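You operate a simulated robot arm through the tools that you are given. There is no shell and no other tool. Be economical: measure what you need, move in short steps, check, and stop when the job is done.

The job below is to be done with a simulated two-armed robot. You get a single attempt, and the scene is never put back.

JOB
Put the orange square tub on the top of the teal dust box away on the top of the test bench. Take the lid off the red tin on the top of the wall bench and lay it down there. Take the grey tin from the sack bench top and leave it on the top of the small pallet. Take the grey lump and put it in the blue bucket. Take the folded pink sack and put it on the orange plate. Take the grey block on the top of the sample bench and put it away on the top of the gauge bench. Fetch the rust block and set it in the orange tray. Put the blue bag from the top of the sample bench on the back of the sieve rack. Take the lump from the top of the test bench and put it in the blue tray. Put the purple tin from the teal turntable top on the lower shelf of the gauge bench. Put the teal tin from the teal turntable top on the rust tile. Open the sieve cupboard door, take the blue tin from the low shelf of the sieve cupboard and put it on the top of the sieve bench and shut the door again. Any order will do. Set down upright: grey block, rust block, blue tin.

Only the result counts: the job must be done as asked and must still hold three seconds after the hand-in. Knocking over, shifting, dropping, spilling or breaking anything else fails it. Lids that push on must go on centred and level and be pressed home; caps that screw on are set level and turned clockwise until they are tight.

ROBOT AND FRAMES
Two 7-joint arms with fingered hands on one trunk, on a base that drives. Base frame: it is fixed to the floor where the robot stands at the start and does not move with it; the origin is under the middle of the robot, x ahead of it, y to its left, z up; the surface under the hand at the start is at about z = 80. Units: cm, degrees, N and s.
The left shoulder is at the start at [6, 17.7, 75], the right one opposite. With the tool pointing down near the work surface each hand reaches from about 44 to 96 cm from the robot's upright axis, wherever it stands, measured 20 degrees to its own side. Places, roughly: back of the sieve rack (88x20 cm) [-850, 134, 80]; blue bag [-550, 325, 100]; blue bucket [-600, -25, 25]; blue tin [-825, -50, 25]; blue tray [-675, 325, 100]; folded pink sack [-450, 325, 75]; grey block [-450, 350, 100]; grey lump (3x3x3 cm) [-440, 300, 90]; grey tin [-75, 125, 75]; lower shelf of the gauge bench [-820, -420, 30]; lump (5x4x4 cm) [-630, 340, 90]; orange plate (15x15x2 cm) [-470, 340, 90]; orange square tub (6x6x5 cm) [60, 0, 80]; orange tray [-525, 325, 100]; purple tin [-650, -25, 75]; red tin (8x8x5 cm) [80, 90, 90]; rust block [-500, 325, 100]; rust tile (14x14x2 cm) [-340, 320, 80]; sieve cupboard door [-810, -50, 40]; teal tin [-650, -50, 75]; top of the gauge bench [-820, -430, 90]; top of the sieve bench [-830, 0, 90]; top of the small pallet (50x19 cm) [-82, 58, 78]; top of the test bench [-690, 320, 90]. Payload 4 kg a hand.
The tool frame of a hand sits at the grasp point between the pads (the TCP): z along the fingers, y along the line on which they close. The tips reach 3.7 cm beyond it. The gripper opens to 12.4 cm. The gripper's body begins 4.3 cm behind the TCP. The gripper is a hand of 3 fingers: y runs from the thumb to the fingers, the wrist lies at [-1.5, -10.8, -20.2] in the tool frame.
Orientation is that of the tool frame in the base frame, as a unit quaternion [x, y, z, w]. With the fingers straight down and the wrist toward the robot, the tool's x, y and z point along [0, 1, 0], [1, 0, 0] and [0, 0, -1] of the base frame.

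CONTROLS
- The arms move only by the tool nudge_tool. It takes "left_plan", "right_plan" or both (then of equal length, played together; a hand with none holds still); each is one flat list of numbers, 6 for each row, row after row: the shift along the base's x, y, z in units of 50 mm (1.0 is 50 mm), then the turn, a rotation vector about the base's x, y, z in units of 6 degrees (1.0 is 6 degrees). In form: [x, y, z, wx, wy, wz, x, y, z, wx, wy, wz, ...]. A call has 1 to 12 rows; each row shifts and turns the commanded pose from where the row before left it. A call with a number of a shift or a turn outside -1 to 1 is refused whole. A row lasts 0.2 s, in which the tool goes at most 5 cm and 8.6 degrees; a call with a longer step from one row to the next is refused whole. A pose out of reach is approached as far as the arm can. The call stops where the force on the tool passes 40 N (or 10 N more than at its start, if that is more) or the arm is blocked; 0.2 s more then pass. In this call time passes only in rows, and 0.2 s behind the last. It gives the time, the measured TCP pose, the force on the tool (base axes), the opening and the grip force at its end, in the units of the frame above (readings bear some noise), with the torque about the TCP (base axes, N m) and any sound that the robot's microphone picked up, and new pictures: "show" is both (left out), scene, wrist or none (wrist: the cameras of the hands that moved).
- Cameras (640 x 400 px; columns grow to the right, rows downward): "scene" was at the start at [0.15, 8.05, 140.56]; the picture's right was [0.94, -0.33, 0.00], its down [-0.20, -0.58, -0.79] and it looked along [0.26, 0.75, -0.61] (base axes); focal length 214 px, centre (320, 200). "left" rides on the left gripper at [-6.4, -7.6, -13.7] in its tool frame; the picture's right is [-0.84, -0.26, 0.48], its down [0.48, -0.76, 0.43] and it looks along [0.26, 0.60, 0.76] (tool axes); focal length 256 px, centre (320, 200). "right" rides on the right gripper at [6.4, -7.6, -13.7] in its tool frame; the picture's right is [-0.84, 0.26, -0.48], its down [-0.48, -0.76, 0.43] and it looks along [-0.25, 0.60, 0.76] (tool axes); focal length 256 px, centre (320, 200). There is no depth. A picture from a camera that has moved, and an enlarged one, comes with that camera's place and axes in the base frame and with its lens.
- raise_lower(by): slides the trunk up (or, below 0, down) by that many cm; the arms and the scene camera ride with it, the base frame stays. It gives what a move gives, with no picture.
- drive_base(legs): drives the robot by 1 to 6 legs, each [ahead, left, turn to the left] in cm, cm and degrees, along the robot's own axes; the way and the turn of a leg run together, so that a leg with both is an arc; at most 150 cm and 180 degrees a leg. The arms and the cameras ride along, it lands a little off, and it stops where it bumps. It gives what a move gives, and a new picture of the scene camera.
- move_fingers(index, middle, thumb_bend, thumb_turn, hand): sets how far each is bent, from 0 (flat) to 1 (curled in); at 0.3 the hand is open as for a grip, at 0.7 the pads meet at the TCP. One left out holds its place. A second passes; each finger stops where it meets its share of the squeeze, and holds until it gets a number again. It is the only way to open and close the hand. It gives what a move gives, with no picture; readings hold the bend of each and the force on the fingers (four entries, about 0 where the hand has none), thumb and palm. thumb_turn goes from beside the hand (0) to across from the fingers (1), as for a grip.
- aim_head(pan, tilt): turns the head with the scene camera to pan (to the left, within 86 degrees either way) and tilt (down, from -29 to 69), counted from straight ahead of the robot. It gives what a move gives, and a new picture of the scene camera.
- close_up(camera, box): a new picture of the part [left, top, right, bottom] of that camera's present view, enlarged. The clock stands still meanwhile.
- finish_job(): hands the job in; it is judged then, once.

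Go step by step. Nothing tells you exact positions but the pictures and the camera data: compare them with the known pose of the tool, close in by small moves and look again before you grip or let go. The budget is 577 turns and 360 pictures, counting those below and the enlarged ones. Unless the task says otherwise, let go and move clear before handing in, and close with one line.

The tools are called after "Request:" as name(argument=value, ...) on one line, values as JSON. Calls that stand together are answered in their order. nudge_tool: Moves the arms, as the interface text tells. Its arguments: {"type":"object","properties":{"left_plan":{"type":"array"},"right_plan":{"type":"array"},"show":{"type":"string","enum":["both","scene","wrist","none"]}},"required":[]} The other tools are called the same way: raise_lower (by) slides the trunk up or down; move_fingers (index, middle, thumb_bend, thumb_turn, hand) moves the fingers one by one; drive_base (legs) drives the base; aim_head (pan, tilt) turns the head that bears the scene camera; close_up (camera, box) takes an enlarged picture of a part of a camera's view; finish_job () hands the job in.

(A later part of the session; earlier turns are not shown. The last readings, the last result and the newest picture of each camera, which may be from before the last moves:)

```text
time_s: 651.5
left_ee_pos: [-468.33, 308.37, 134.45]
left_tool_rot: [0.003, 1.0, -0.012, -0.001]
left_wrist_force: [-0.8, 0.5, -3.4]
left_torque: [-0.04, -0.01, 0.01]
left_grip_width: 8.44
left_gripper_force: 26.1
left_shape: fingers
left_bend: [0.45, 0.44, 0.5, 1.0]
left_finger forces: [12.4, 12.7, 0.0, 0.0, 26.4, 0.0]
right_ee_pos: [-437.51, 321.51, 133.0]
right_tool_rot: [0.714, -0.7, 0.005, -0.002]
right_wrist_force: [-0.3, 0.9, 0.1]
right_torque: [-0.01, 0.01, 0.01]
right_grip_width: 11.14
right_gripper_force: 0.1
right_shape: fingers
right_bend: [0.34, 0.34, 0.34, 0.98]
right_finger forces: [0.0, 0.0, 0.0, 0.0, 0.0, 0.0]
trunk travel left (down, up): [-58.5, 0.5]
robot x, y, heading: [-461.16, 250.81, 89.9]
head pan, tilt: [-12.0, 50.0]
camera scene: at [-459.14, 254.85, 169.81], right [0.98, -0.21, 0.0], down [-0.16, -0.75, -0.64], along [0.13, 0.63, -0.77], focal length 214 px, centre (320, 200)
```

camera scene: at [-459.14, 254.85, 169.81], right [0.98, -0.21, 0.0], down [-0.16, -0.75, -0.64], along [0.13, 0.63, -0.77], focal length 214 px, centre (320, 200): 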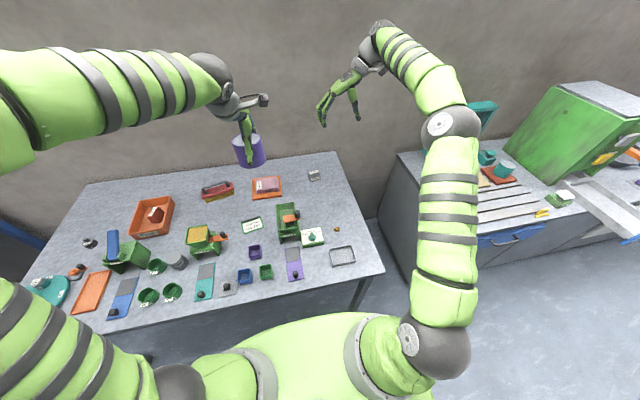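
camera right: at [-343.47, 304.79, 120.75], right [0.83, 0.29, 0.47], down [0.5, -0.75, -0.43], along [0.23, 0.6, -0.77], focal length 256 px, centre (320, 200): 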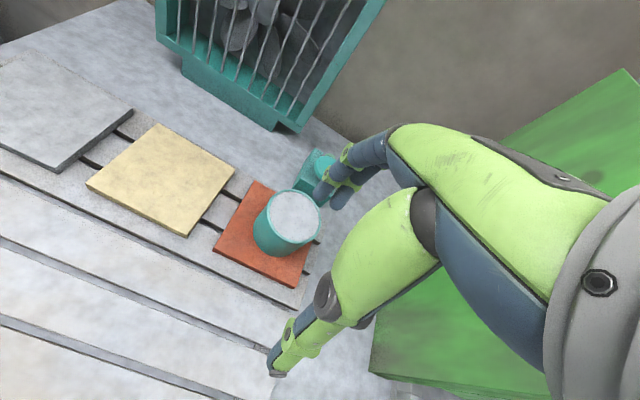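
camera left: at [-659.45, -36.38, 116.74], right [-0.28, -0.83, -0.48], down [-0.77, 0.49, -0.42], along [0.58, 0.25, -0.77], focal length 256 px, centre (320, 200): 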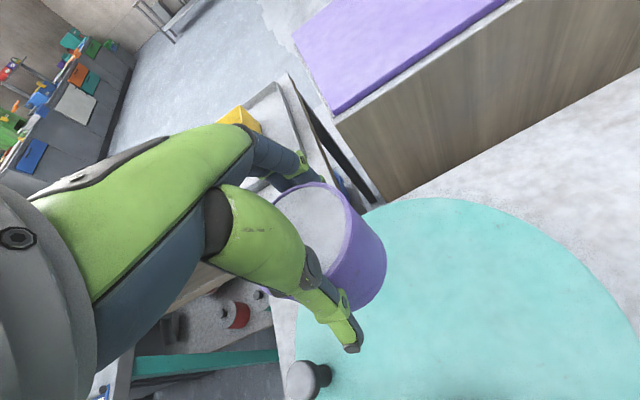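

The grey block is at [-444.7, 337.8]. I bring the turned right hand over it.

Request:
nudge_tool(right_plan=[-0.2, 0.47, -0.8, 0, 0, 0, -0.2, 0.47, -0.8, 0, 0, 0, -0.2, 0.47, -0.8, 0, 0, 0, -0.2, 0.47, -0.8, 0, 0, 0, -0.2, 0.47, -0.8, 0, 0, 0, -0.2, 0.46, -0.8, 0, 0, 0, -0.2, 0.44, -0.8, 0, 0, 0], show="wrist")

```text
time_s: 653.1
left_ee_pos: [-468.23, 308.54, 134.5]
left_tool_rot: [0.003, 1.0, -0.011, -0.001]
left_wrist_force: [-0.5, -0.2, -3.5]
left_torque: [-0.03, -0.01, 0.01]
left_grip_width: 8.42
left_gripper_force: 25.6
left_shape: fingers
left_bend: [0.45, 0.44, 0.5, 1.0]
left_finger forces: [12.7, 12.7, 0.0, 0.0, 26.6, 0.1]
right_ee_pos: [-443.21, 331.35, 106.15]
right_tool_rot: [0.714, -0.7, 0.006, -0.001]
right_wrist_force: [-0.2, -0.4, 0.5]
right_torque: [-0.04, 0.01, 0.01]
right_grip_width: 11.12
right_gripper_force: 0.0
right_shape: fingers
right_bend: [0.34, 0.34, 0.34, 0.98]
right_finger forces: [0.0, 0.0, 0.1, 0.0, 0.0, 0.0]
right hand out of reach, approached as far as the arm can: row 4, 5, 6, 7
trunk travel left (down, up): [-58.5, 0.5]
robot x, y, heading: [-460.91, 250.07, 89.7]
head pan, tilt: [-12.0, 50.0]
camera right: at [-435.52, 325.26, 120.06], right [-0.28, 0.84, 0.47], down [0.76, 0.5, -0.43], along [-0.59, 0.24, -0.77], focal length 256 px, centre (320, 200)
```

right: 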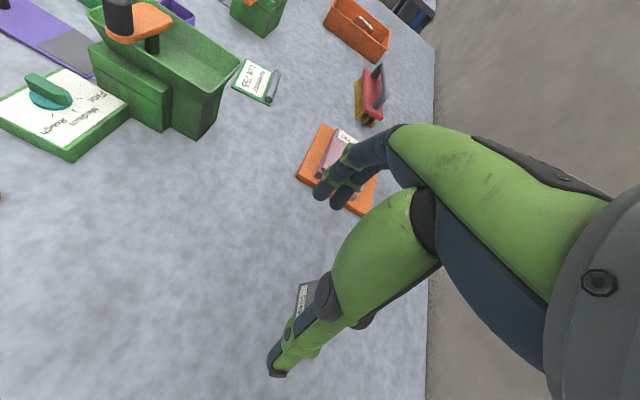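

Short by 6.5 cm; I drive 7 cm forward.

Request:
drive_base(legs=[[7, 3, 0]])

Request:
nudge_tool(right_plan=[0.2, 0, -0.2, 0, 0, 0], show="wrist")

```text
time_s: 654.1
left_ee_pos: [-471.44, 315.55, 134.22]
left_tool_rot: [0.002, 1.0, -0.012, -0.001]
left_wrist_force: [-0.1, 1.1, -3.8]
left_torque: [-0.06, -0.05, 0.0]
left_grip_width: 8.45
left_gripper_force: 26.1
left_shape: fingers
left_bend: [0.45, 0.44, 0.5, 1.0]
left_finger forces: [12.6, 12.7, 0.0, 0.1, 26.5, 0.0]
right_ee_pos: [-446.32, 338.52, 106.19]
right_tool_rot: [0.714, -0.7, 0.007, -0.002]
right_wrist_force: [0.0, 0.5, 0.2]
right_torque: [-0.03, -0.03, -0.04]
right_grip_width: 11.14
right_gripper_force: 0.0
right_shape: fingers
right_bend: [0.34, 0.34, 0.34, 0.98]
right_finger forces: [0.0, 0.1, 0.0, 0.0, 0.0, 0.0]
trunk travel left (down, up): [-58.5, 0.5]
robot x, y, heading: [-464.1, 257.07, 89.7]
head pan, tilt: [-12.0, 50.0]
camera scene: at [-462.21, 262.11, 169.79], right [0.98, -0.21, 0.0], down [-0.16, -0.75, -0.64], along [0.13, 0.63, -0.77], focal length 214 px, centre (320, 200)
```

scene: 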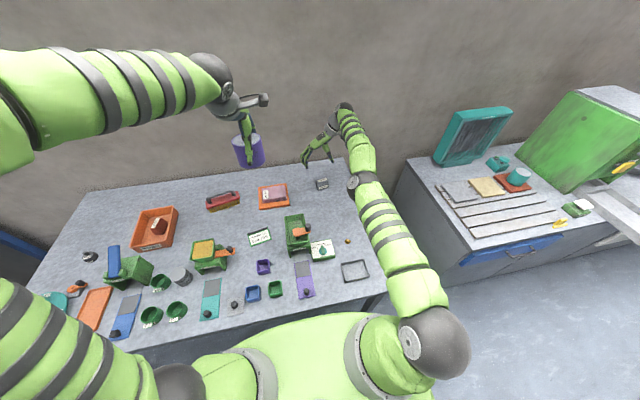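

```text
time_s: 654.5
left_ee_pos: [-471.31, 315.56, 134.38]
left_tool_rot: [0.002, 1.0, -0.011, 0.0]
left_wrist_force: [-0.4, 0.2, -3.7]
left_torque: [-0.08, 0.01, 0.05]
left_grip_width: 8.45
left_gripper_force: 25.7
left_shape: fingers
left_bend: [0.45, 0.44, 0.5, 1.0]
left_finger forces: [12.5, 12.8, 0.0, 0.1, 26.6, 0.1]
right_ee_pos: [-445.03, 338.49, 105.29]
right_tool_rot: [0.713, -0.701, 0.006, -0.001]
right_wrist_force: [0.5, -0.7, -0.2]
right_torque: [0.01, 0.0, -0.03]
right_grip_width: 11.16
right_gripper_force: 0.0
right_shape: fingers
right_bend: [0.34, 0.34, 0.34, 0.98]
right_finger forces: [0.1, 0.0, 0.1, 0.1, 0.1, 0.1]
trunk travel left (down, up): [-58.5, 0.5]
robot x, y, heading: [-463.86, 257.3, 89.7]
head pan, tilt: [-12.0, 50.0]
camera right: at [-437.53, 332.36, 119.07], right [-0.28, 0.83, 0.47], down [0.75, 0.5, -0.43], along [-0.59, 0.24, -0.77], focal length 256 px, centre (320, 200)
```

right: 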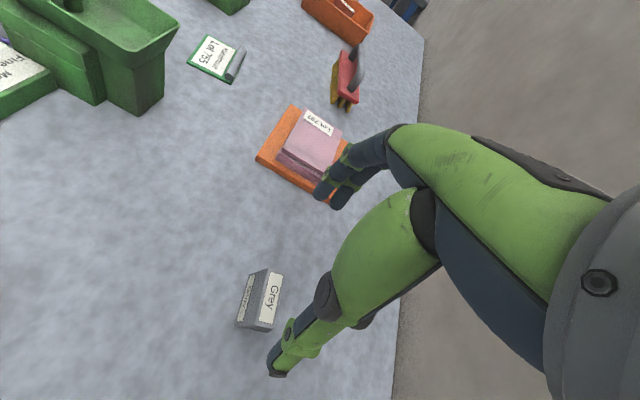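

The block's centre is [-444.5, 339.2], turned about 10°. I align, lower and grip.

Request:
nudge_tool(right_plan=[0.1, 0.14, -0.6, 0, 0, 0.9, 0, 0, -0.7, 0, 0, 0.8, 0, 0, -0.7, 0, 0, 0, 0, 0, -0.6, 0, 0, 0], show="wrist")

```text
time_s: 655.5
left_ee_pos: [-471.25, 315.45, 134.49]
left_tool_rot: [0.003, 1.0, -0.011, -0.002]
left_wrist_force: [-0.1, 0.6, -3.6]
left_torque: [-0.05, -0.01, 0.0]
left_grip_width: 8.47
left_gripper_force: 26.4
left_shape: fingers
left_bend: [0.45, 0.44, 0.5, 1.0]
left_finger forces: [12.6, 12.7, 0.0, 0.0, 26.5, 0.0]
right_ee_pos: [-444.57, 336.09, 92.27]
right_tool_rot: [0.774, -0.633, 0.005, -0.002]
right_wrist_force: [1.1, 0.0, -0.6]
right_torque: [0.0, -0.01, 0.01]
right_grip_width: 11.14
right_gripper_force: 0.1
right_shape: fingers
right_bend: [0.34, 0.34, 0.34, 0.98]
right_finger forces: [0.0, 0.0, 0.0, 0.1, 0.0, 0.0]
right hand out of reach, approached as far as the arm can: row 1, 2, 4
trunk travel left (down, up): [-58.5, 0.5]
robot x, y, heading: [-463.91, 257.73, 89.9]
head pan, tilt: [-12.0, 50.0]
camera right: at [-436.0, 331.41, 106.09], right [-0.42, 0.77, 0.48], down [0.65, 0.62, -0.43], along [-0.63, 0.13, -0.77], focal length 256 px, centre (320, 200)
```

right: 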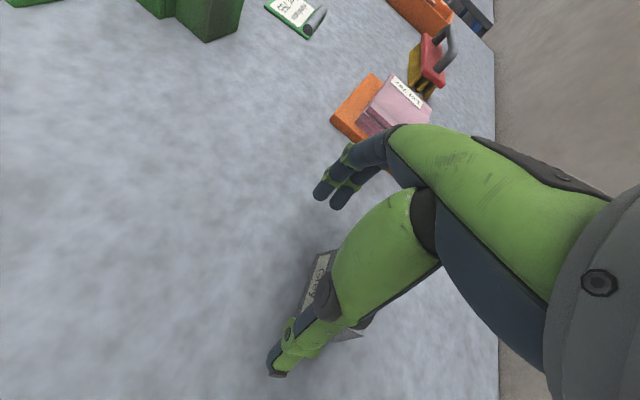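

It's 3 cm short again; the fingers straddle the block sideways, so I roll the base 3 cm forward.

Request:
drive_base(legs=[[3.5, 0, 0]])

Request:
close_up(camera="right", box=[200, 150, 440, 390])

```text
time_s: 656.4
left_ee_pos: [-471.31, 319.23, 134.26]
left_tool_rot: [0.003, 1.0, -0.013, -0.001]
left_wrist_force: [-0.1, 1.4, -3.1]
left_torque: [-0.05, -0.04, -0.02]
left_grip_width: 8.43
left_gripper_force: 25.9
left_shape: fingers
left_bend: [0.45, 0.44, 0.5, 1.0]
left_finger forces: [12.7, 12.8, 0.0, 0.0, 26.5, 0.0]
right_ee_pos: [-444.74, 339.85, 92.11]
right_tool_rot: [0.774, -0.633, 0.005, -0.001]
right_wrist_force: [-0.4, 0.4, 0.4]
right_torque: [-0.03, -0.02, 0.0]
right_grip_width: 11.12
right_gripper_force: 0.1
right_shape: fingers
right_bend: [0.34, 0.34, 0.34, 0.98]
right_finger forces: [0.1, 0.1, 0.1, 0.0, 0.1, 0.0]
trunk travel left (down, up): [-58.5, 0.5]
robot x, y, heading: [-464.38, 260.9, 89.9]
head pan, tilt: [-12.0, 50.0]
camera scene: at [-462.12, 265.78, 169.79], right [0.98, -0.21, 0.0], down [-0.16, -0.75, -0.64], along [0.13, 0.63, -0.77], focal length 214 px, centre (320, 200)
```

scene: 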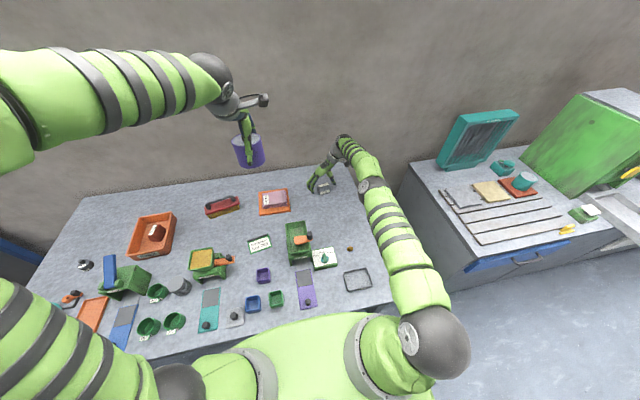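

```text
1.67 times, centred on (320, 270) of right
camera zoom: at [-436.1, 335.19, 105.95], right [-0.42, 0.77, 0.47], down [0.65, 0.62, -0.43], along [-0.63, 0.13, -0.77], focal length 427 px, centre (320, 83)
```

zoom: 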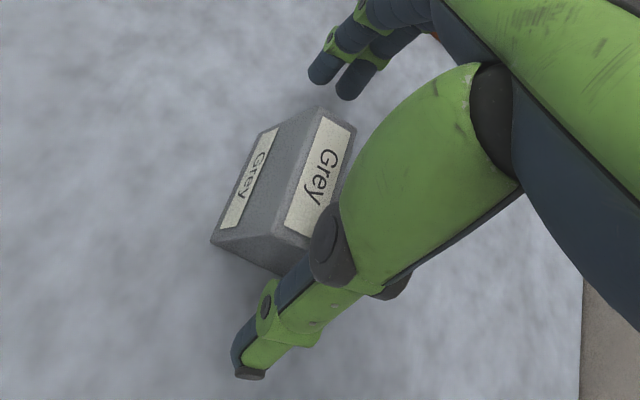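

Request:
move_fingers(hand="right", index=0.6, middle=0.6, thumb_bend=0.6)

Request:
nudge_tool(right_plan=[0, 0, 0.2, 0, 0, 0, 0, -0.1, 0.5, 0, 0, 0, 0, -0.3, 0.7, 0, 0, 0, 0, -0.4, 0.7, 0, 0, 0], show="wrist")

```text
time_s: 657.4
left_ee_pos: [-471.37, 318.99, 134.45]
left_tool_rot: [0.003, 1.0, -0.012, -0.001]
left_wrist_force: [-0.7, 0.2, -3.2]
left_torque: [-0.07, -0.01, 0.01]
left_grip_width: 8.44
left_gripper_force: 26.1
left_shape: fingers
left_bend: [0.45, 0.44, 0.5, 1.0]
left_finger forces: [12.7, 12.7, 0.1, 0.0, 26.6, 0.0]
right_ee_pos: [-444.74, 339.65, 92.45]
right_tool_rot: [0.774, -0.634, 0.005, -0.002]
right_wrist_force: [0.1, 0.9, 10.7]
right_torque: [-0.03, 0.28, -0.02]
right_grip_width: 6.69
right_gripper_force: 21.9
right_shape: fingers
right_bend: [0.52, 0.52, 0.53, 1.0]
right_finger forces: [10.7, 10.6, 0.1, 0.0, 22.8, 0.1]
trunk travel left (down, up): [-58.5, 0.5]
robot x, y, heading: [-464.03, 260.86, 90.0]
head pan, tilt: [-12.0, 50.0]
```

```text
time_s: 658.4
left_ee_pos: [-471.45, 318.87, 134.53]
left_tool_rot: [0.003, 1.0, -0.01, -0.001]
left_wrist_force: [-0.2, -1.0, -3.4]
left_torque: [-0.02, -0.01, 0.03]
left_grip_width: 8.44
left_gripper_force: 25.7
left_shape: fingers
left_bend: [0.45, 0.44, 0.5, 1.0]
left_finger forces: [12.6, 12.7, 0.0, 0.0, 26.6, 0.0]
right_ee_pos: [-444.58, 335.52, 102.91]
right_tool_rot: [0.774, -0.633, 0.006, -0.003]
right_wrist_force: [-0.1, -0.9, 0.3]
right_torque: [-0.01, -0.02, -0.02]
right_grip_width: 6.64
right_gripper_force: 20.4
right_shape: fingers
right_bend: [0.52, 0.53, 0.53, 1.0]
right_finger forces: [10.3, 9.6, 0.0, 0.0, 20.5, 0.0]
trunk travel left (down, up): [-58.5, 0.5]
robot x, y, heading: [-463.97, 260.99, 90.1]
head pan, tilt: [-12.0, 50.0]
camera right: at [-435.99, 330.83, 116.7], right [-0.42, 0.77, 0.48], down [0.65, 0.62, -0.43], along [-0.63, 0.13, -0.77], focal length 256 px, centre (320, 200)
```

right: 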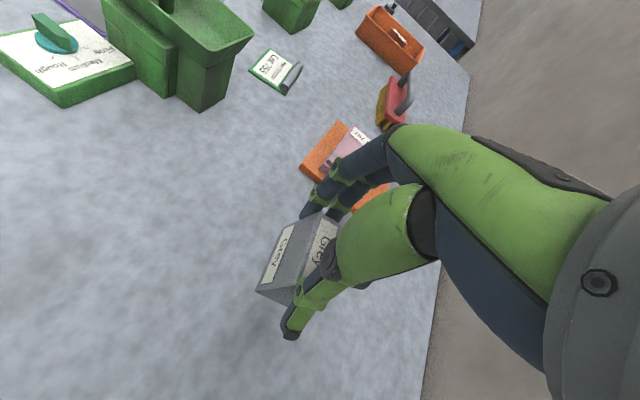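

The grey block is held upright. I retract, back off, turn south and drive down the corridor toward the gauge bench.

Request:
drive_base(legs=[[-60, 0, 0]])

Request:
nudge_tool(right_plan=[0, -0.7, 0.5, 0, 0, -1, 0, -0.7, 0.5, 0, 0, -1, 0, -0.6, 0.4, 0, 0, -1, 0, 0, 0.3, 0, 0, -1, 0, 0, 0, 0, 0, -1, 0, 0, 0, 0, 0, -1, 0, 0, 0, 0, 0, -1, 0, 0, 0, 0, 0, -1, 0, 0, 0, 0, 0, -1, 0, 0, 0, 0, 0, -1, 0, 0, 0, 0, 0, -1, 0, 0, 0, 0, 0, -1], left_plan=[-0.3, -0.2, -0.2, 0, 0, 0, -0.3, -0.2, -0.3, 0, 0, 0, -0.3, -0.2, -0.3, 0, 0, 0, 0, 0, 0, 0, 0, 0, 0, 0, 0, 0, 0, 0, 0, 0, 0, 0, 0, 0, 0, 0, 0, 0, 0, 0, 0, 0, 0, 0, 0, 0, 0, 0, 0, 0, 0, 0, 0, 0, 0, 0, 0, 0, 0, 0, 0, 0, 0, 0, 0, 0, 0, 0, 0, 0], show="none")

Request:
nudge_tool(right_plan=[0, 0, 0, 0, 0, -1, 0, 0, 0, 0, 0, -1, 0, 0, 0, 0, 0, -1, 0, 0, 0, 0, 0, -1, 0, 0, 0, 0, 0, -0.5], show="none")

Request:
raise_lower(by=-10)

Request:
drive_base(legs=[[0, 0, 180], [0, -68, 0], [150, 0, 0], [90, 0, 0]])

Request:
aim_head(pan=-25, tilt=20)

```text
time_s: 661.8
left_ee_pos: [-471.37, 258.78, 134.48]
left_tool_rot: [0.004, 1.0, -0.011, -0.001]
left_wrist_force: [0.1, -0.1, -3.9]
left_torque: [-0.05, -0.01, 0.05]
left_grip_width: 8.44
left_gripper_force: 25.1
left_shape: fingers
left_bend: [0.45, 0.44, 0.5, 1.0]
left_finger forces: [12.6, 12.6, 0.0, 0.0, 26.5, 0.0]
right_ee_pos: [-444.55, 275.47, 102.85]
right_tool_rot: [0.773, -0.634, 0.006, -0.003]
right_wrist_force: [-0.1, 0.0, -0.6]
right_torque: [0.01, -0.04, -0.02]
right_grip_width: 6.64
right_gripper_force: 20.0
right_shape: fingers
right_bend: [0.52, 0.53, 0.53, 1.0]
right_finger forces: [10.2, 9.5, 0.0, 0.0, 20.4, 0.0]
trunk travel left (down, up): [-58.5, 0.5]
robot x, y, heading: [-464.44, 201.02, 89.7]
head pan, tilt: [-12.0, 50.0]
camera scene: at [-462.25, 205.24, 169.8], right [0.98, -0.21, 0.0], down [-0.16, -0.75, -0.64], along [0.14, 0.63, -0.77], focal length 214 px, centre (320, 200)
```

scene: 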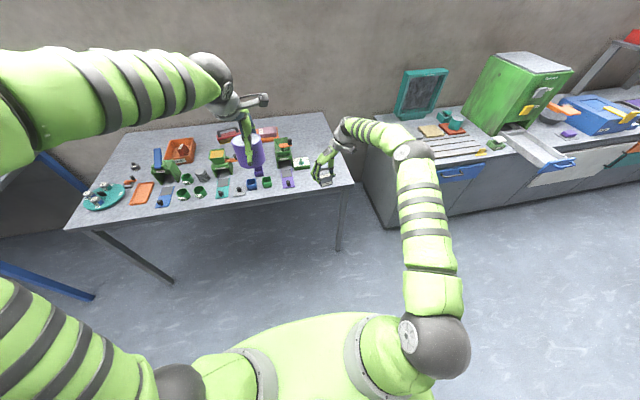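

```text
time_s: 664.4
left_ee_pos: [-475.95, 255.8, 130.37]
left_tool_rot: [0.004, 1.0, -0.011, -0.001]
left_wrist_force: [0.3, 0.0, -2.7]
left_torque: [-0.04, -0.07, 0.02]
left_grip_width: 8.44
left_gripper_force: 25.3
left_shape: fingers
left_bend: [0.45, 0.44, 0.5, 1.0]
left_finger forces: [12.6, 12.5, 0.0, 0.0, 26.3, 0.0]
right_ee_pos: [-444.52, 265.29, 111.3]
right_tool_rot: [-0.252, 0.968, -0.007, -0.001]
right_wrist_force: [-0.7, -0.5, -0.9]
right_torque: [-0.04, -0.03, -0.01]
right_grip_width: 6.64
right_gripper_force: 19.5
right_shape: fingers
right_bend: [0.52, 0.53, 0.53, 1.0]
right_finger forces: [10.2, 9.4, 0.1, 0.1, 20.1, 0.0]
trunk travel left (down, up): [-58.5, 0.5]
robot x, y, heading: [-464.23, 201.08, 90.0]
head pan, tilt: [-12.0, 50.0]
```

```text
time_s: 665.6
left_ee_pos: [-475.91, 255.68, 130.44]
left_tool_rot: [0.003, 1.0, -0.011, 0.0]
left_wrist_force: [-0.2, -0.3, -3.3]
left_torque: [-0.03, 0.0, -0.02]
left_grip_width: 8.42
left_gripper_force: 25.4
left_shape: fingers
left_bend: [0.45, 0.44, 0.5, 1.0]
left_finger forces: [12.6, 12.5, 0.1, 0.0, 26.3, 0.1]
right_ee_pos: [-444.46, 265.42, 111.31]
right_tool_rot: [-0.018, 1.0, -0.006, -0.003]
right_wrist_force: [-0.7, 0.2, -0.3]
right_torque: [0.02, 0.0, -0.02]
right_grip_width: 6.61
right_gripper_force: 20.1
right_shape: fingers
right_bend: [0.52, 0.53, 0.53, 1.0]
right_finger forces: [10.0, 9.5, 0.0, 0.0, 20.2, 0.1]
trunk travel left (down, up): [-58.5, 0.5]
robot x, y, heading: [-463.94, 200.68, 89.5]
head pan, tilt: [-12.0, 50.0]
```

```text
time_s: 666.9
left_ee_pos: [-475.9, 255.8, 120.36]
left_tool_rot: [0.004, 1.0, -0.011, -0.001]
left_wrist_force: [-0.2, 0.6, -3.4]
left_torque: [-0.02, -0.02, 0.02]
left_grip_width: 8.42
left_gripper_force: 25.6
left_shape: fingers
left_bend: [0.45, 0.44, 0.5, 1.0]
left_finger forces: [12.6, 12.5, 0.0, 0.1, 26.4, 0.0]
right_ee_pos: [-444.55, 265.52, 101.34]
right_tool_rot: [-0.019, 1.0, -0.006, -0.002]
right_wrist_force: [0.8, 0.5, 0.1]
right_torque: [0.0, 0.02, -0.03]
right_grip_width: 6.65
right_gripper_force: 20.1
right_shape: fingers
right_bend: [0.52, 0.53, 0.53, 1.0]
right_finger forces: [10.0, 9.4, 0.0, 0.0, 20.3, 0.0]
trunk travel left (down, up): [-48.5, 10.5]
robot x, y, heading: [-464.16, 200.97, 89.8]
head pan, tilt: [-12.0, 50.0]
```

```text
time_s: 689.4
left_ee_pos: [-514.42, -93.0, 120.5]
left_tool_rot: [1.0, 0.015, 0.0, -0.011]
left_wrist_force: [-0.2, -0.4, -3.6]
left_torque: [0.07, 0.01, 0.03]
left_grip_width: 8.25
left_gripper_force: 25.1
left_shape: fingers
left_bend: [0.45, 0.45, 0.5, 1.0]
left_finger forces: [12.7, 12.3, 0.1, 0.1, 25.6, 0.1]
right_ee_pos: [-545.33, -103.87, 101.46]
right_tool_rot: [0.999, 0.038, 0.003, -0.006]
right_wrist_force: [0.2, -0.5, -0.5]
right_torque: [0.03, 0.05, -0.03]
right_grip_width: 6.51
right_gripper_force: 19.5
right_shape: fingers
right_bend: [0.52, 0.53, 0.54, 1.0]
right_finger forces: [9.8, 9.1, 0.0, 0.0, 19.2, 0.1]
trunk travel left (down, up): [-48.5, 10.5]
robot x, y, heading: [-528.1, -38.62, -88.4]
head pan, tilt: [-12.0, 50.0]
camera scene: at [-529.21, -43.31, 160.2], right [-0.98, 0.18, 0.0], down [0.14, 0.75, -0.64], along [-0.11, -0.63, -0.77], focal length 214 px, centre (320, 200)
```

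scene: 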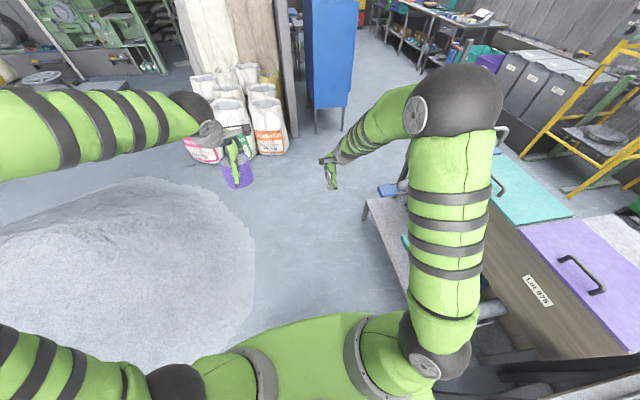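

```text
time_s: 690.3
left_ee_pos: [-514.21, -92.99, 120.15]
left_tool_rot: [1.0, 0.014, 0.0, -0.011]
left_wrist_force: [-0.6, 0.0, -4.0]
left_torque: [0.03, 0.03, -0.02]
left_grip_width: 8.24
left_gripper_force: 25.2
left_shape: fingers
left_bend: [0.45, 0.45, 0.5, 1.0]
left_finger forces: [12.6, 12.3, 0.0, 0.0, 25.7, 0.0]
right_ee_pos: [-545.2, -103.81, 101.29]
right_tool_rot: [0.999, 0.038, 0.002, -0.006]
right_wrist_force: [0.5, -0.1, 1.2]
right_torque: [0.03, -0.01, -0.03]
right_grip_width: 6.51
right_gripper_force: 18.9
right_shape: fingers
right_bend: [0.52, 0.53, 0.54, 1.0]
right_finger forces: [10.0, 9.2, 0.0, 0.0, 19.2, 0.0]
trunk travel left (down, up): [-48.5, 10.5]
robot x, y, heading: [-528.19, -38.26, -88.2]
head pan, tilt: [-25.0, 20.0]
camera scene: at [-531.51, -44.24, 164.75], right [-0.92, 0.39, 0.0], down [0.13, 0.32, -0.94], along [-0.37, -0.86, -0.34], focal length 214 px, centre (320, 200)
```

scene: 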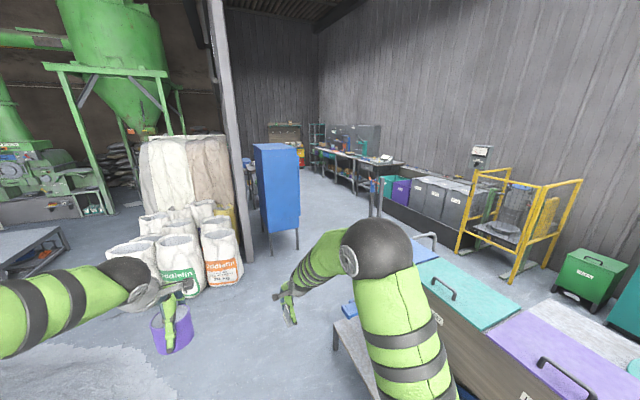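

The way south leads between the heap and the lidded unit, then right past the blue panel. I continue.

Request:
drive_base(legs=[[10, -15, -1.8], [135, 0, 0]])

Request:
aim_head(pan=-35, tilt=20)

```text
time_s: 698.2
left_ee_pos: [-530.17, -239.7, 120.25]
left_tool_rot: [1.0, 0.001, 0.001, -0.011]
left_wrist_force: [0.5, -0.2, -3.8]
left_torque: [0.03, 0.04, 0.01]
left_grip_width: 8.23
left_gripper_force: 24.7
left_shape: fingers
left_bend: [0.45, 0.45, 0.5, 1.0]
left_finger forces: [12.6, 12.1, 0.0, 0.0, 25.4, 0.0]
right_ee_pos: [-561.23, -249.66, 101.03]
right_tool_rot: [1.0, 0.025, 0.003, -0.006]
right_wrist_force: [0.2, -0.2, 0.2]
right_torque: [0.04, -0.01, 0.03]
right_grip_width: 6.52
right_gripper_force: 19.3
right_shape: fingers
right_bend: [0.52, 0.53, 0.54, 1.0]
right_finger forces: [9.8, 9.0, 0.0, 0.0, 19.2, 0.0]
trunk travel left (down, up): [-48.5, 10.5]
robot x, y, heading: [-542.22, -184.93, -89.6]
head pan, tilt: [-25.0, 20.0]
camera scene: at [-545.97, -190.54, 164.36], right [-0.91, 0.42, 0.0], down [0.14, 0.31, -0.94], along [-0.39, -0.85, -0.34], focal length 214 px, centre (320, 200)
```

scene: 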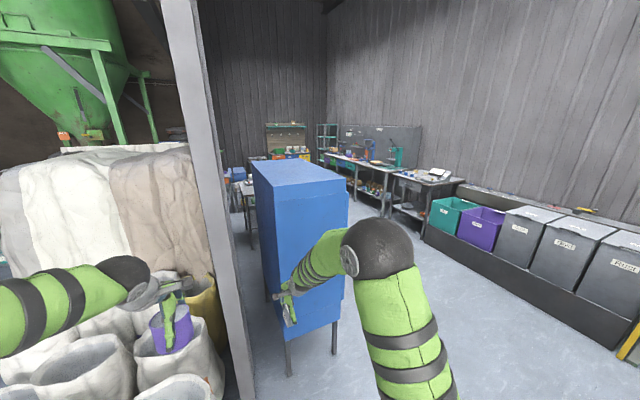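

```text
time_s: 698.9
left_ee_pos: [-529.96, -239.58, 120.08]
left_tool_rot: [1.0, 0.002, 0.001, -0.011]
left_wrist_force: [-0.9, -0.4, -3.0]
left_torque: [0.07, 0.03, 0.01]
left_grip_width: 8.22
left_gripper_force: 25.1
left_shape: fingers
left_bend: [0.45, 0.45, 0.5, 1.0]
left_finger forces: [12.6, 12.2, 0.0, 0.0, 25.3, 0.1]
right_ee_pos: [-561.21, -249.63, 101.05]
right_tool_rot: [1.0, 0.025, 0.002, -0.006]
right_wrist_force: [0.0, 0.0, -0.3]
right_torque: [0.0, -0.03, 0.04]
right_grip_width: 6.53
right_gripper_force: 19.2
right_shape: fingers
right_bend: [0.52, 0.53, 0.54, 1.0]
right_finger forces: [9.8, 9.1, 0.0, 0.1, 19.3, 0.0]
trunk travel left (down, up): [-48.5, 10.5]
robot x, y, heading: [-542.38, -184.78, -89.5]
head pan, tilt: [-35.0, 20.0]
camera scene: at [-547.37, -189.71, 164.36], right [-0.82, 0.57, 0.0], down [0.19, 0.28, -0.94], along [-0.53, -0.77, -0.34], focal length 214 px, centre (320, 200)
```

scene: 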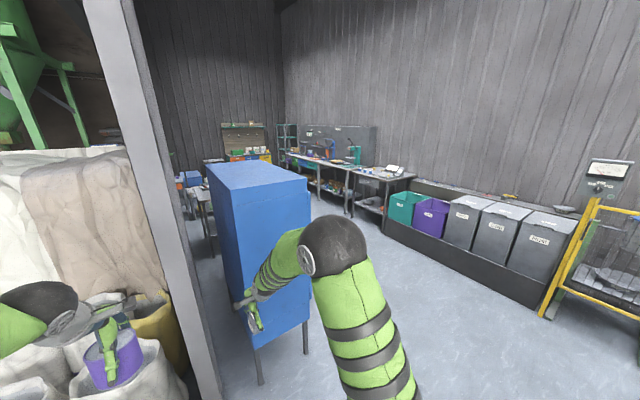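

The near black table at about [-822, -416] is the gauge bench. I go right past the panel, then south, and turn to face it.

Request:
drive_base(legs=[[-5, 0, 0], [0, -150, 0], [120, 0, 0], [110, 0, 0], [0, 0, -90]])

Request:
aim_head(pan=0, tilt=30)

```text
time_s: 702.5
left_ee_pos: [-568.87, -234.89, 120.15]
left_tool_rot: [1.0, 0.005, 0.002, -0.013]
left_wrist_force: [-0.2, 0.4, -3.5]
left_torque: [0.0, -0.06, 0.03]
left_grip_width: 8.2
left_gripper_force: 25.4
left_shape: fingers
left_bend: [0.46, 0.45, 0.5, 1.0]
left_finger forces: [12.4, 12.3, 0.0, 0.0, 25.4, 0.0]
right_ee_pos: [-599.93, -245.14, 100.99]
right_tool_rot: [1.0, 0.029, 0.003, -0.006]
right_wrist_force: [-0.2, -0.4, -0.3]
right_torque: [-0.03, -0.05, -0.02]
right_grip_width: 6.51
right_gripper_force: 19.0
right_shape: fingers
right_bend: [0.52, 0.53, 0.54, 1.0]
right_finger forces: [9.9, 9.1, 0.1, 0.0, 19.3, 0.0]
trunk travel left (down, up): [-48.5, 10.5]
robot x, y, heading: [-581.66, -180.47, -89.4]
head pan, tilt: [-35.0, 20.0]
stopped in leg 2: the robot was blocked; the commanded pose is now the measured one
camera scene: at [-586.7, -185.09, 164.35], right [-0.83, 0.56, 0.0], down [0.19, 0.28, -0.94], along [-0.53, -0.78, -0.34], focal length 214 px, centre (320, 200)
```

scene: 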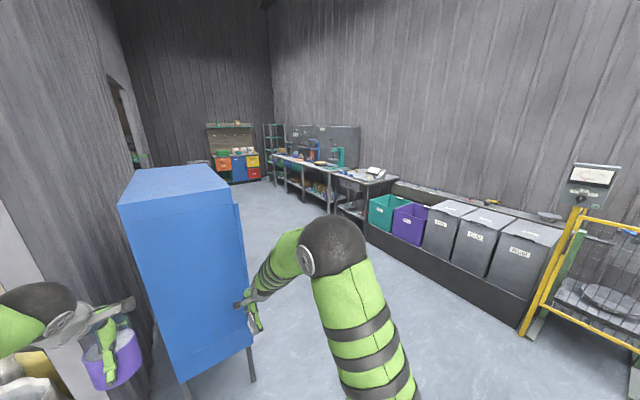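

```text
time_s: 703.5
left_ee_pos: [-568.49, -234.89, 120.06]
left_tool_rot: [1.0, 0.006, 0.0, -0.012]
left_wrist_force: [0.6, -0.2, -3.8]
left_torque: [0.04, 0.0, -0.01]
left_grip_width: 8.22
left_gripper_force: 24.5
left_shape: fingers
left_bend: [0.46, 0.45, 0.5, 1.0]
left_finger forces: [12.5, 12.2, 0.1, 0.1, 25.3, 0.0]
right_ee_pos: [-599.71, -245.21, 101.13]
right_tool_rot: [1.0, 0.029, 0.003, -0.006]
right_wrist_force: [0.2, -0.1, -0.7]
right_torque: [-0.01, 0.02, 0.02]
right_grip_width: 6.51
right_gripper_force: 19.1
right_shape: fingers
right_bend: [0.52, 0.53, 0.54, 1.0]
right_finger forces: [9.9, 9.1, 0.0, 0.0, 19.3, 0.0]
trunk travel left (down, up): [-48.5, 10.5]
robot x, y, heading: [-581.05, -180.1, -89.0]
head pan, tilt: [0.0, 30.0]
camera scene: at [-580.97, -186.45, 162.75], right [-1.0, -0.01, 0.0], down [-0.01, 0.5, -0.87], along [0.01, -0.87, -0.5], focal length 214 px, centre (320, 200)
```

scene: 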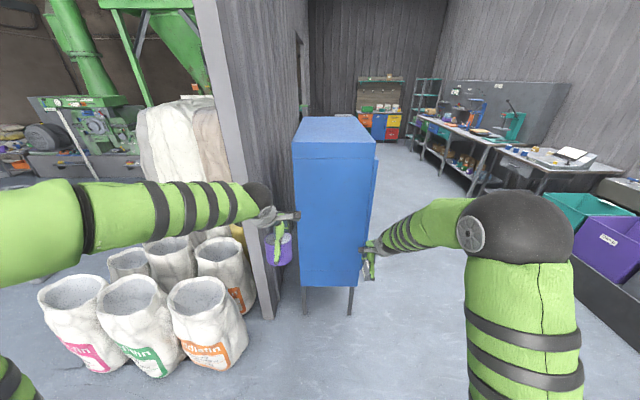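

The rear touched the lidded unit's end. I move forward a little before going right.

Request:
drive_base(legs=[[16, 0, 0], [0, -120, 0]])

```text
time_s: 710.7
left_ee_pos: [-689.98, -252.7, 120.15]
left_tool_rot: [1.0, 0.004, 0.001, -0.012]
left_wrist_force: [0.1, -0.5, -2.6]
left_torque: [0.0, 0.02, 0.01]
left_grip_width: 8.23
left_gripper_force: 24.5
left_shape: fingers
left_bend: [0.46, 0.45, 0.5, 1.0]
left_finger forces: [12.3, 12.3, 0.0, 0.0, 25.2, 0.0]
right_ee_pos: [-721.1, -262.58, 100.99]
right_tool_rot: [1.0, 0.028, 0.003, -0.006]
right_wrist_force: [0.0, 0.2, 0.0]
right_torque: [-0.02, 0.03, 0.0]
right_grip_width: 6.47
right_gripper_force: 19.6
right_shape: fingers
right_bend: [0.52, 0.53, 0.54, 1.0]
right_finger forces: [9.8, 9.1, 0.1, 0.1, 19.2, 0.0]
trunk travel left (down, up): [-48.5, 10.5]
robot x, y, heading: [-702.46, -197.94, -89.7]
head pan, tilt: [0.0, 30.0]
camera scene: at [-702.16, -204.01, 162.75], right [-1.0, -0.01, 0.0], down [0.0, 0.5, -0.87], along [0.01, -0.87, -0.5], focal length 214 px, centre (320, 200)
```

scene: 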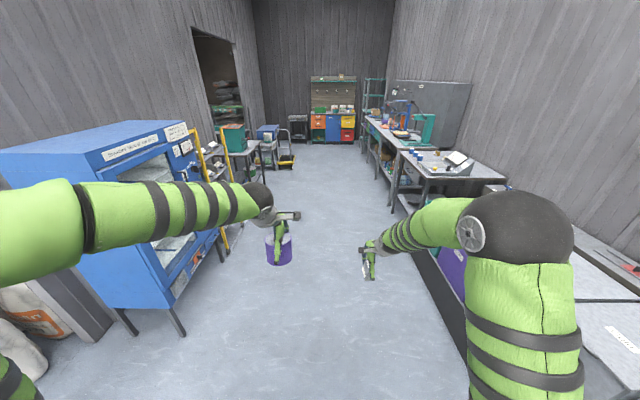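

The corridor is clear. I drive south to the gauge bench and turn to face it.

Request:
drive_base(legs=[[120, 0, 0], [98, 0, 0], [0, 0, -90]])

Request:
aim_head(pan=0, tilt=32)

Request:
close_up(camera="scene", box=[140, 120, 460, 330])

```text
time_s: 725.2
left_ee_pos: [-754.22, -428.32, 120.02]
left_tool_rot: [0.713, -0.701, 0.01, -0.009]
left_wrist_force: [0.0, -0.3, -3.6]
left_torque: [0.01, -0.02, 0.02]
left_grip_width: 8.17
left_gripper_force: 24.0
left_shape: fingers
left_bend: [0.46, 0.45, 0.5, 1.0]
left_finger forces: [12.3, 11.8, 0.0, 0.1, 24.4, 0.0]
right_ee_pos: [-764.57, -397.24, 101.06]
right_tool_rot: [0.729, -0.684, 0.006, -0.003]
right_wrist_force: [0.0, 0.0, -0.4]
right_torque: [0.02, 0.03, 0.0]
right_grip_width: 6.47
right_gripper_force: 18.5
right_shape: fingers
right_bend: [0.52, 0.53, 0.54, 1.0]
right_finger forces: [9.7, 8.9, 0.0, 0.1, 18.6, 0.1]
trunk travel left (down, up): [-48.5, 10.5]
robot x, y, heading: [-699.52, -415.04, -179.2]
head pan, tilt: [0.0, 30.0]
camera scene: at [-705.46, -415.57, 162.75], right [-0.02, 1.0, 0.0], down [0.5, 0.01, -0.87], along [-0.87, -0.01, -0.5], focal length 214 px, centre (320, 200)
```

scene: 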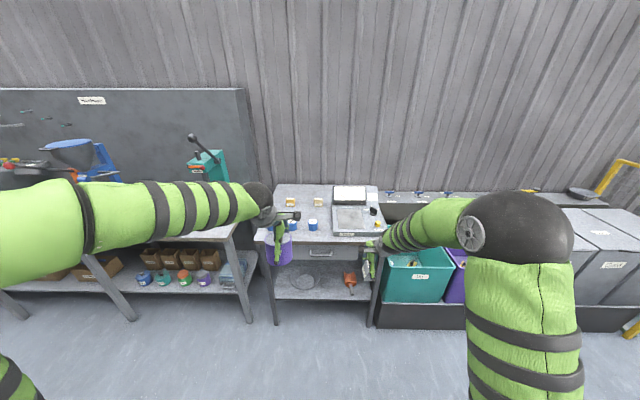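

```text
time_s: 725.9
left_ee_pos: [-754.3, -428.31, 120.09]
left_tool_rot: [0.713, -0.701, 0.008, -0.008]
left_wrist_force: [-0.4, -0.1, -3.7]
left_torque: [0.04, -0.03, 0.03]
left_grip_width: 8.15
left_gripper_force: 23.9
left_shape: fingers
left_bend: [0.46, 0.45, 0.5, 1.0]
left_finger forces: [12.1, 11.7, 0.0, 0.0, 24.5, 0.1]
right_ee_pos: [-764.62, -397.33, 101.04]
right_tool_rot: [0.729, -0.684, 0.006, -0.002]
right_wrist_force: [-0.1, -0.6, -0.5]
right_torque: [0.0, 0.02, 0.03]
right_grip_width: 6.47
right_gripper_force: 18.6
right_shape: fingers
right_bend: [0.52, 0.53, 0.54, 1.0]
right_finger forces: [9.6, 8.8, 0.1, 0.1, 18.6, 0.0]
trunk travel left (down, up): [-48.5, 10.5]
robot x, y, heading: [-700.0, -415.4, -179.0]
head pan, tilt: [0.0, 32.0]
camera scene: at [-705.38, -415.58, 162.44], right [-0.02, 1.0, 0.0], down [0.53, 0.01, -0.85], along [-0.85, -0.01, -0.53], focal length 214 px, centre (320, 200)
```

scene: 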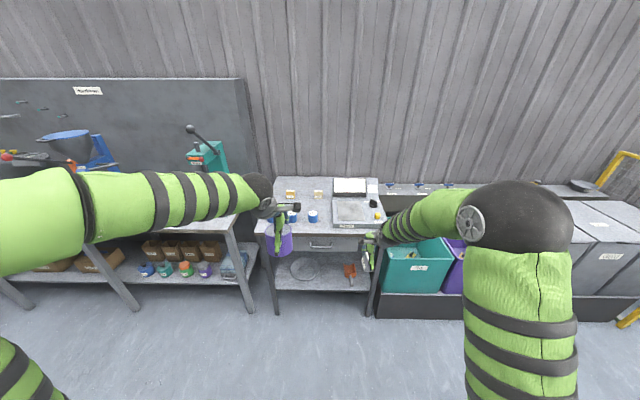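

```text
1.90 times, centred on (300, 225) of scene
camera zoom: at [-705.38, -415.58, 162.44], right [-0.02, 1.0, 0.0], down [0.53, 0.01, -0.85], along [-0.85, -0.01, -0.53], focal length 408 px, centre (358, 152)
```

zoom: 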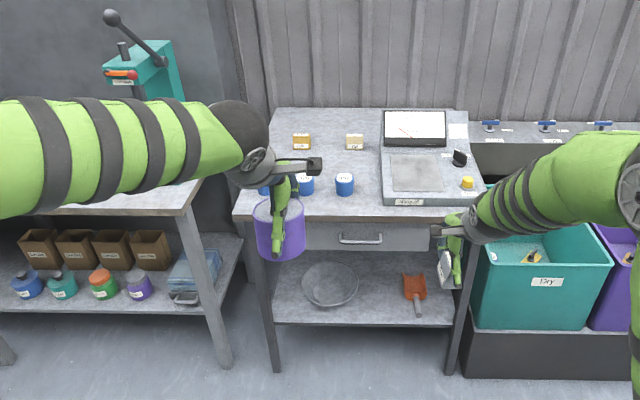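

Gauge bench: top with tins and gauge blocks, lower shelf with a sieve pan and a brush. I plan the grey block at [-822, -427.5] and the purple tin on the shelf near [-807, -408]. I move closer.

Request:
drive_base(legs=[[37, 24, -1]])

Request:
nudge_tool(right_plan=[-0.3, 0, 0.5, 0, 0, 0, -0.4, 0, 0.4, 0, 0, 0, -0.5, 0, 0, 0, 0, 0, -0.5, 0, 0, 0, 0, 0], show="both")

```text
time_s: 728.5
left_ee_pos: [-791.53, -451.4, 119.99]
left_tool_rot: [-0.706, 0.708, -0.009, 0.008]
left_wrist_force: [0.1, -0.7, -3.8]
left_torque: [0.0, -0.04, -0.02]
left_grip_width: 8.14
left_gripper_force: 24.1
left_shape: fingers
left_bend: [0.46, 0.45, 0.5, 1.0]
left_finger forces: [12.2, 11.9, 0.1, 0.0, 24.4, 0.0]
right_ee_pos: [-801.15, -420.21, 100.98]
right_tool_rot: [0.722, -0.692, 0.006, -0.002]
right_wrist_force: [0.6, 0.3, 0.0]
right_torque: [0.03, 0.0, 0.01]
right_grip_width: 6.49
right_gripper_force: 18.1
right_shape: fingers
right_bend: [0.52, 0.53, 0.54, 1.0]
right_finger forces: [9.5, 8.9, 0.0, 0.1, 18.6, 0.1]
trunk travel left (down, up): [-48.5, 10.5]
robot x, y, heading: [-736.64, -439.35, 179.5]
head pan, tilt: [0.0, 32.0]
camera scene: at [-742.31, -439.51, 162.43], right [0.0, 1.0, 0.0], down [0.53, 0.0, -0.85], along [-0.85, 0.0, -0.53], focal length 214 px, centre (320, 200)
```

scene: 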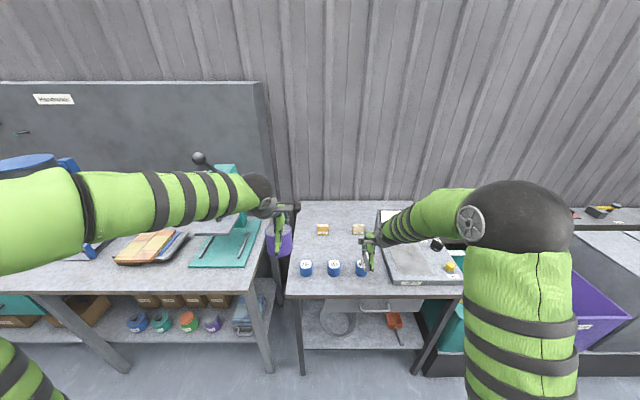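

```text
time_s: 729.5
left_ee_pos: [-791.45, -451.45, 119.98]
left_tool_rot: [-0.706, 0.708, -0.01, 0.008]
left_wrist_force: [0.2, -0.4, -3.0]
left_torque: [0.02, -0.04, -0.03]
left_grip_width: 8.15
left_gripper_force: 24.0
left_shape: fingers
left_bend: [0.46, 0.45, 0.5, 1.0]
left_finger forces: [12.2, 11.8, 0.0, 0.1, 24.4, 0.1]
right_ee_pos: [-809.51, -419.98, 105.55]
right_tool_rot: [0.722, -0.691, 0.006, -0.003]
right_wrist_force: [-1.1, 0.8, -0.3]
right_torque: [-0.03, 0.02, -0.04]
right_grip_width: 6.47
right_gripper_force: 17.9
right_shape: fingers
right_bend: [0.52, 0.53, 0.54, 1.0]
right_finger forces: [9.6, 8.8, 0.0, 0.1, 18.6, 0.0]
trunk travel left (down, up): [-48.5, 10.5]
robot x, y, heading: [-736.69, -439.8, 179.9]
head pan, tilt: [0.0, 32.0]
camera scene: at [-742.28, -439.46, 162.44], right [0.0, 1.0, 0.0], down [0.53, 0.0, -0.85], along [-0.85, 0.0, -0.53], focal length 214 px, centre (320, 200)
camera right: at [-801.78, -425.92, 119.3], right [-0.3, 0.83, 0.47], down [0.74, 0.51, -0.43], along [-0.6, 0.23, -0.77], focal length 256 px, centre (320, 200)
```

scene: 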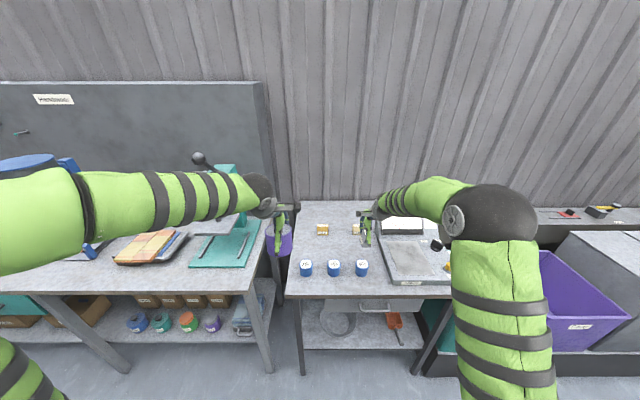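
right: 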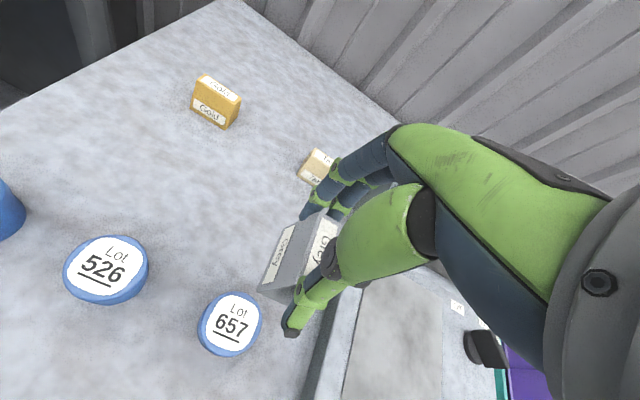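

Free spot between the tins and the gold and tan blocks: [-820, -428.5]. I move over it and look.

Request:
nudge_tool(right_plan=[-0.5, -0.5, 0, 0, 0, 0, -0.5, -0.5, 0, 0, 0, 0, -0.55, -0.5, 0, 0, 0, 0, -0.5, -0.2, -0.2, 0, 0, 0, 0, 0, -0.6, 0, 0, 0], show="wrist")

```text
time_s: 730.7
left_ee_pos: [-791.44, -451.31, 120.1]
left_tool_rot: [-0.705, 0.709, -0.009, 0.008]
left_wrist_force: [0.1, 0.9, -3.5]
left_torque: [0.01, -0.03, -0.02]
left_grip_width: 8.12
left_gripper_force: 24.0
left_shape: fingers
left_bend: [0.46, 0.45, 0.5, 1.0]
left_finger forces: [12.2, 11.8, 0.0, 0.1, 24.4, 0.1]
right_ee_pos: [-819.81, -428.53, 101.43]
right_tool_rot: [0.722, -0.692, 0.006, -0.003]
right_wrist_force: [0.3, 0.4, -0.1]
right_torque: [0.01, -0.02, 0.02]
right_grip_width: 6.45
right_gripper_force: 18.6
right_shape: fingers
right_bend: [0.52, 0.53, 0.54, 1.0]
right_finger forces: [9.5, 8.8, 0.0, 0.1, 18.6, 0.0]
trunk travel left (down, up): [-48.5, 10.5]
robot x, y, heading: [-736.52, -439.49, 179.9]
head pan, tilt: [0.0, 32.0]
camera right: at [-812.02, -434.52, 115.23], right [-0.3, 0.83, 0.47], down [0.74, 0.51, -0.43], along [-0.6, 0.22, -0.77], focal length 256 px, centre (320, 200)
```

right: 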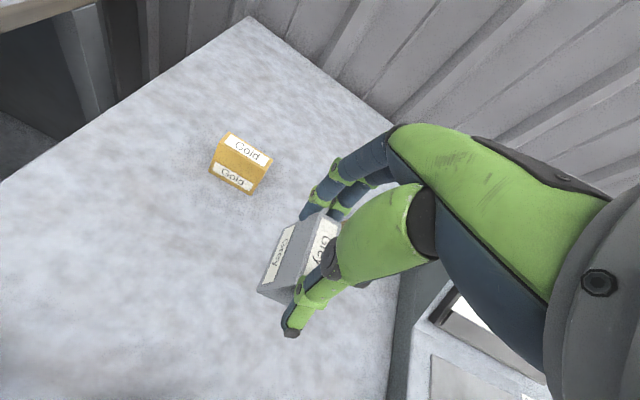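

Request:
nudge_tool(right_plan=[0, 0, -0.6, 0, 0, 0, 0, 0, -0.5, 0, 0, 0, 0, 0, -0.3, 0, 0, 0, 0, 0, -0.15, 0, 0, 0], show="none")

Request:
nudge_tool(right_plan=[0, 0, -0.1, 0, 0, 0, 0, 0, -0.1, 0, 0, 0], show="none")

Request:
nudge_tool(right_plan=[0, 0, -0.08, 0, 0, 0, 0, 0, -0.06, 0, 0, 0], show="wrist")

```text
time_s: 731.7
left_ee_pos: [-791.41, -451.39, 120.1]
left_tool_rot: [-0.706, 0.708, -0.009, 0.008]
left_wrist_force: [0.1, -0.7, -3.2]
left_torque: [0.02, -0.01, -0.01]
left_grip_width: 8.1
left_gripper_force: 24.2
left_shape: fingers
left_bend: [0.46, 0.45, 0.5, 1.0]
left_finger forces: [12.3, 11.7, 0.1, 0.0, 24.4, 0.1]
right_ee_pos: [-819.82, -428.59, 93.85]
right_tool_rot: [0.723, -0.691, 0.006, -0.003]
right_wrist_force: [-0.5, 0.0, 0.1]
right_torque: [0.02, 0.03, -0.01]
right_grip_width: 6.42
right_gripper_force: 19.1
right_shape: fingers
right_bend: [0.52, 0.53, 0.54, 1.0]
right_finger forces: [9.5, 8.8, 0.0, 0.1, 18.6, 0.1]
trunk travel left (down, up): [-48.5, 10.5]
robot x, y, heading: [-736.32, -439.25, 180.1]
head pan, tilt: [0.0, 32.0]
```

```text
time_s: 732.3
left_ee_pos: [-791.42, -451.33, 120.06]
left_tool_rot: [-0.706, 0.708, -0.009, 0.007]
left_wrist_force: [-0.4, 0.1, -4.1]
left_torque: [0.02, -0.06, -0.02]
left_grip_width: 8.1
left_gripper_force: 23.5
left_shape: fingers
left_bend: [0.46, 0.45, 0.5, 1.0]
left_finger forces: [12.3, 11.7, 0.1, 0.1, 24.3, 0.1]
right_ee_pos: [-819.85, -428.63, 92.8]
right_tool_rot: [0.722, -0.692, 0.007, -0.003]
right_wrist_force: [0.3, 0.8, -0.2]
right_torque: [0.0, 0.0, 0.0]
right_grip_width: 6.46
right_gripper_force: 18.5
right_shape: fingers
right_bend: [0.52, 0.53, 0.54, 1.0]
right_finger forces: [9.6, 8.8, 0.0, 0.0, 18.5, 0.0]
trunk travel left (down, up): [-48.5, 10.5]
robot x, y, heading: [-736.69, -439.13, 180.1]
head pan, tilt: [0.0, 32.0]
```

```text
time_s: 732.9
left_ee_pos: [-791.25, -451.35, 120.13]
left_tool_rot: [-0.706, 0.708, -0.009, 0.007]
left_wrist_force: [0.3, 0.3, -2.7]
left_torque: [0.01, 0.0, 0.02]
left_grip_width: 8.12
left_gripper_force: 24.4
left_shape: fingers
left_bend: [0.46, 0.45, 0.5, 1.0]
left_finger forces: [12.2, 11.7, 0.1, 0.0, 24.3, 0.0]
right_ee_pos: [-819.85, -428.59, 92.5]
right_tool_rot: [0.723, -0.691, 0.005, 0.0]
right_wrist_force: [4.1, 0.2, 15.2]
right_torque: [-0.04, 0.32, 0.03]
right_grip_width: 6.47
right_gripper_force: 22.2
right_shape: fingers
right_bend: [0.52, 0.53, 0.54, 1.0]
right_finger forces: [9.6, 10.1, 0.0, 0.0, 25.1, 0.1]
trunk travel left (down, up): [-48.5, 10.5]
robot x, y, heading: [-736.14, -439.33, 179.9]
head pan, tilt: [0.0, 32.0]
camera right: at [-811.92, -434.55, 106.21], right [-0.3, 0.83, 0.48], down [0.74, 0.51, -0.43], along [-0.6, 0.22, -0.77], focal length 256 px, centre (320, 200)
```

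right: 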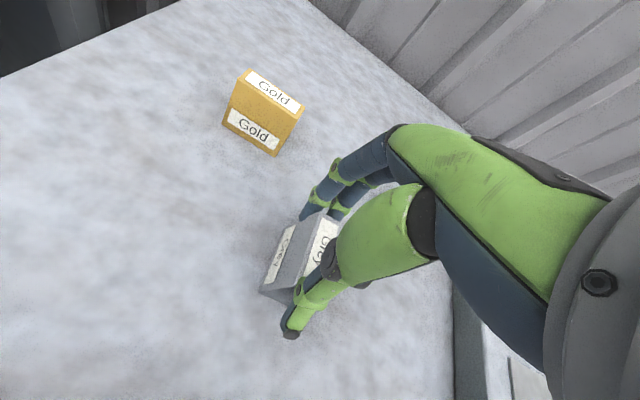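

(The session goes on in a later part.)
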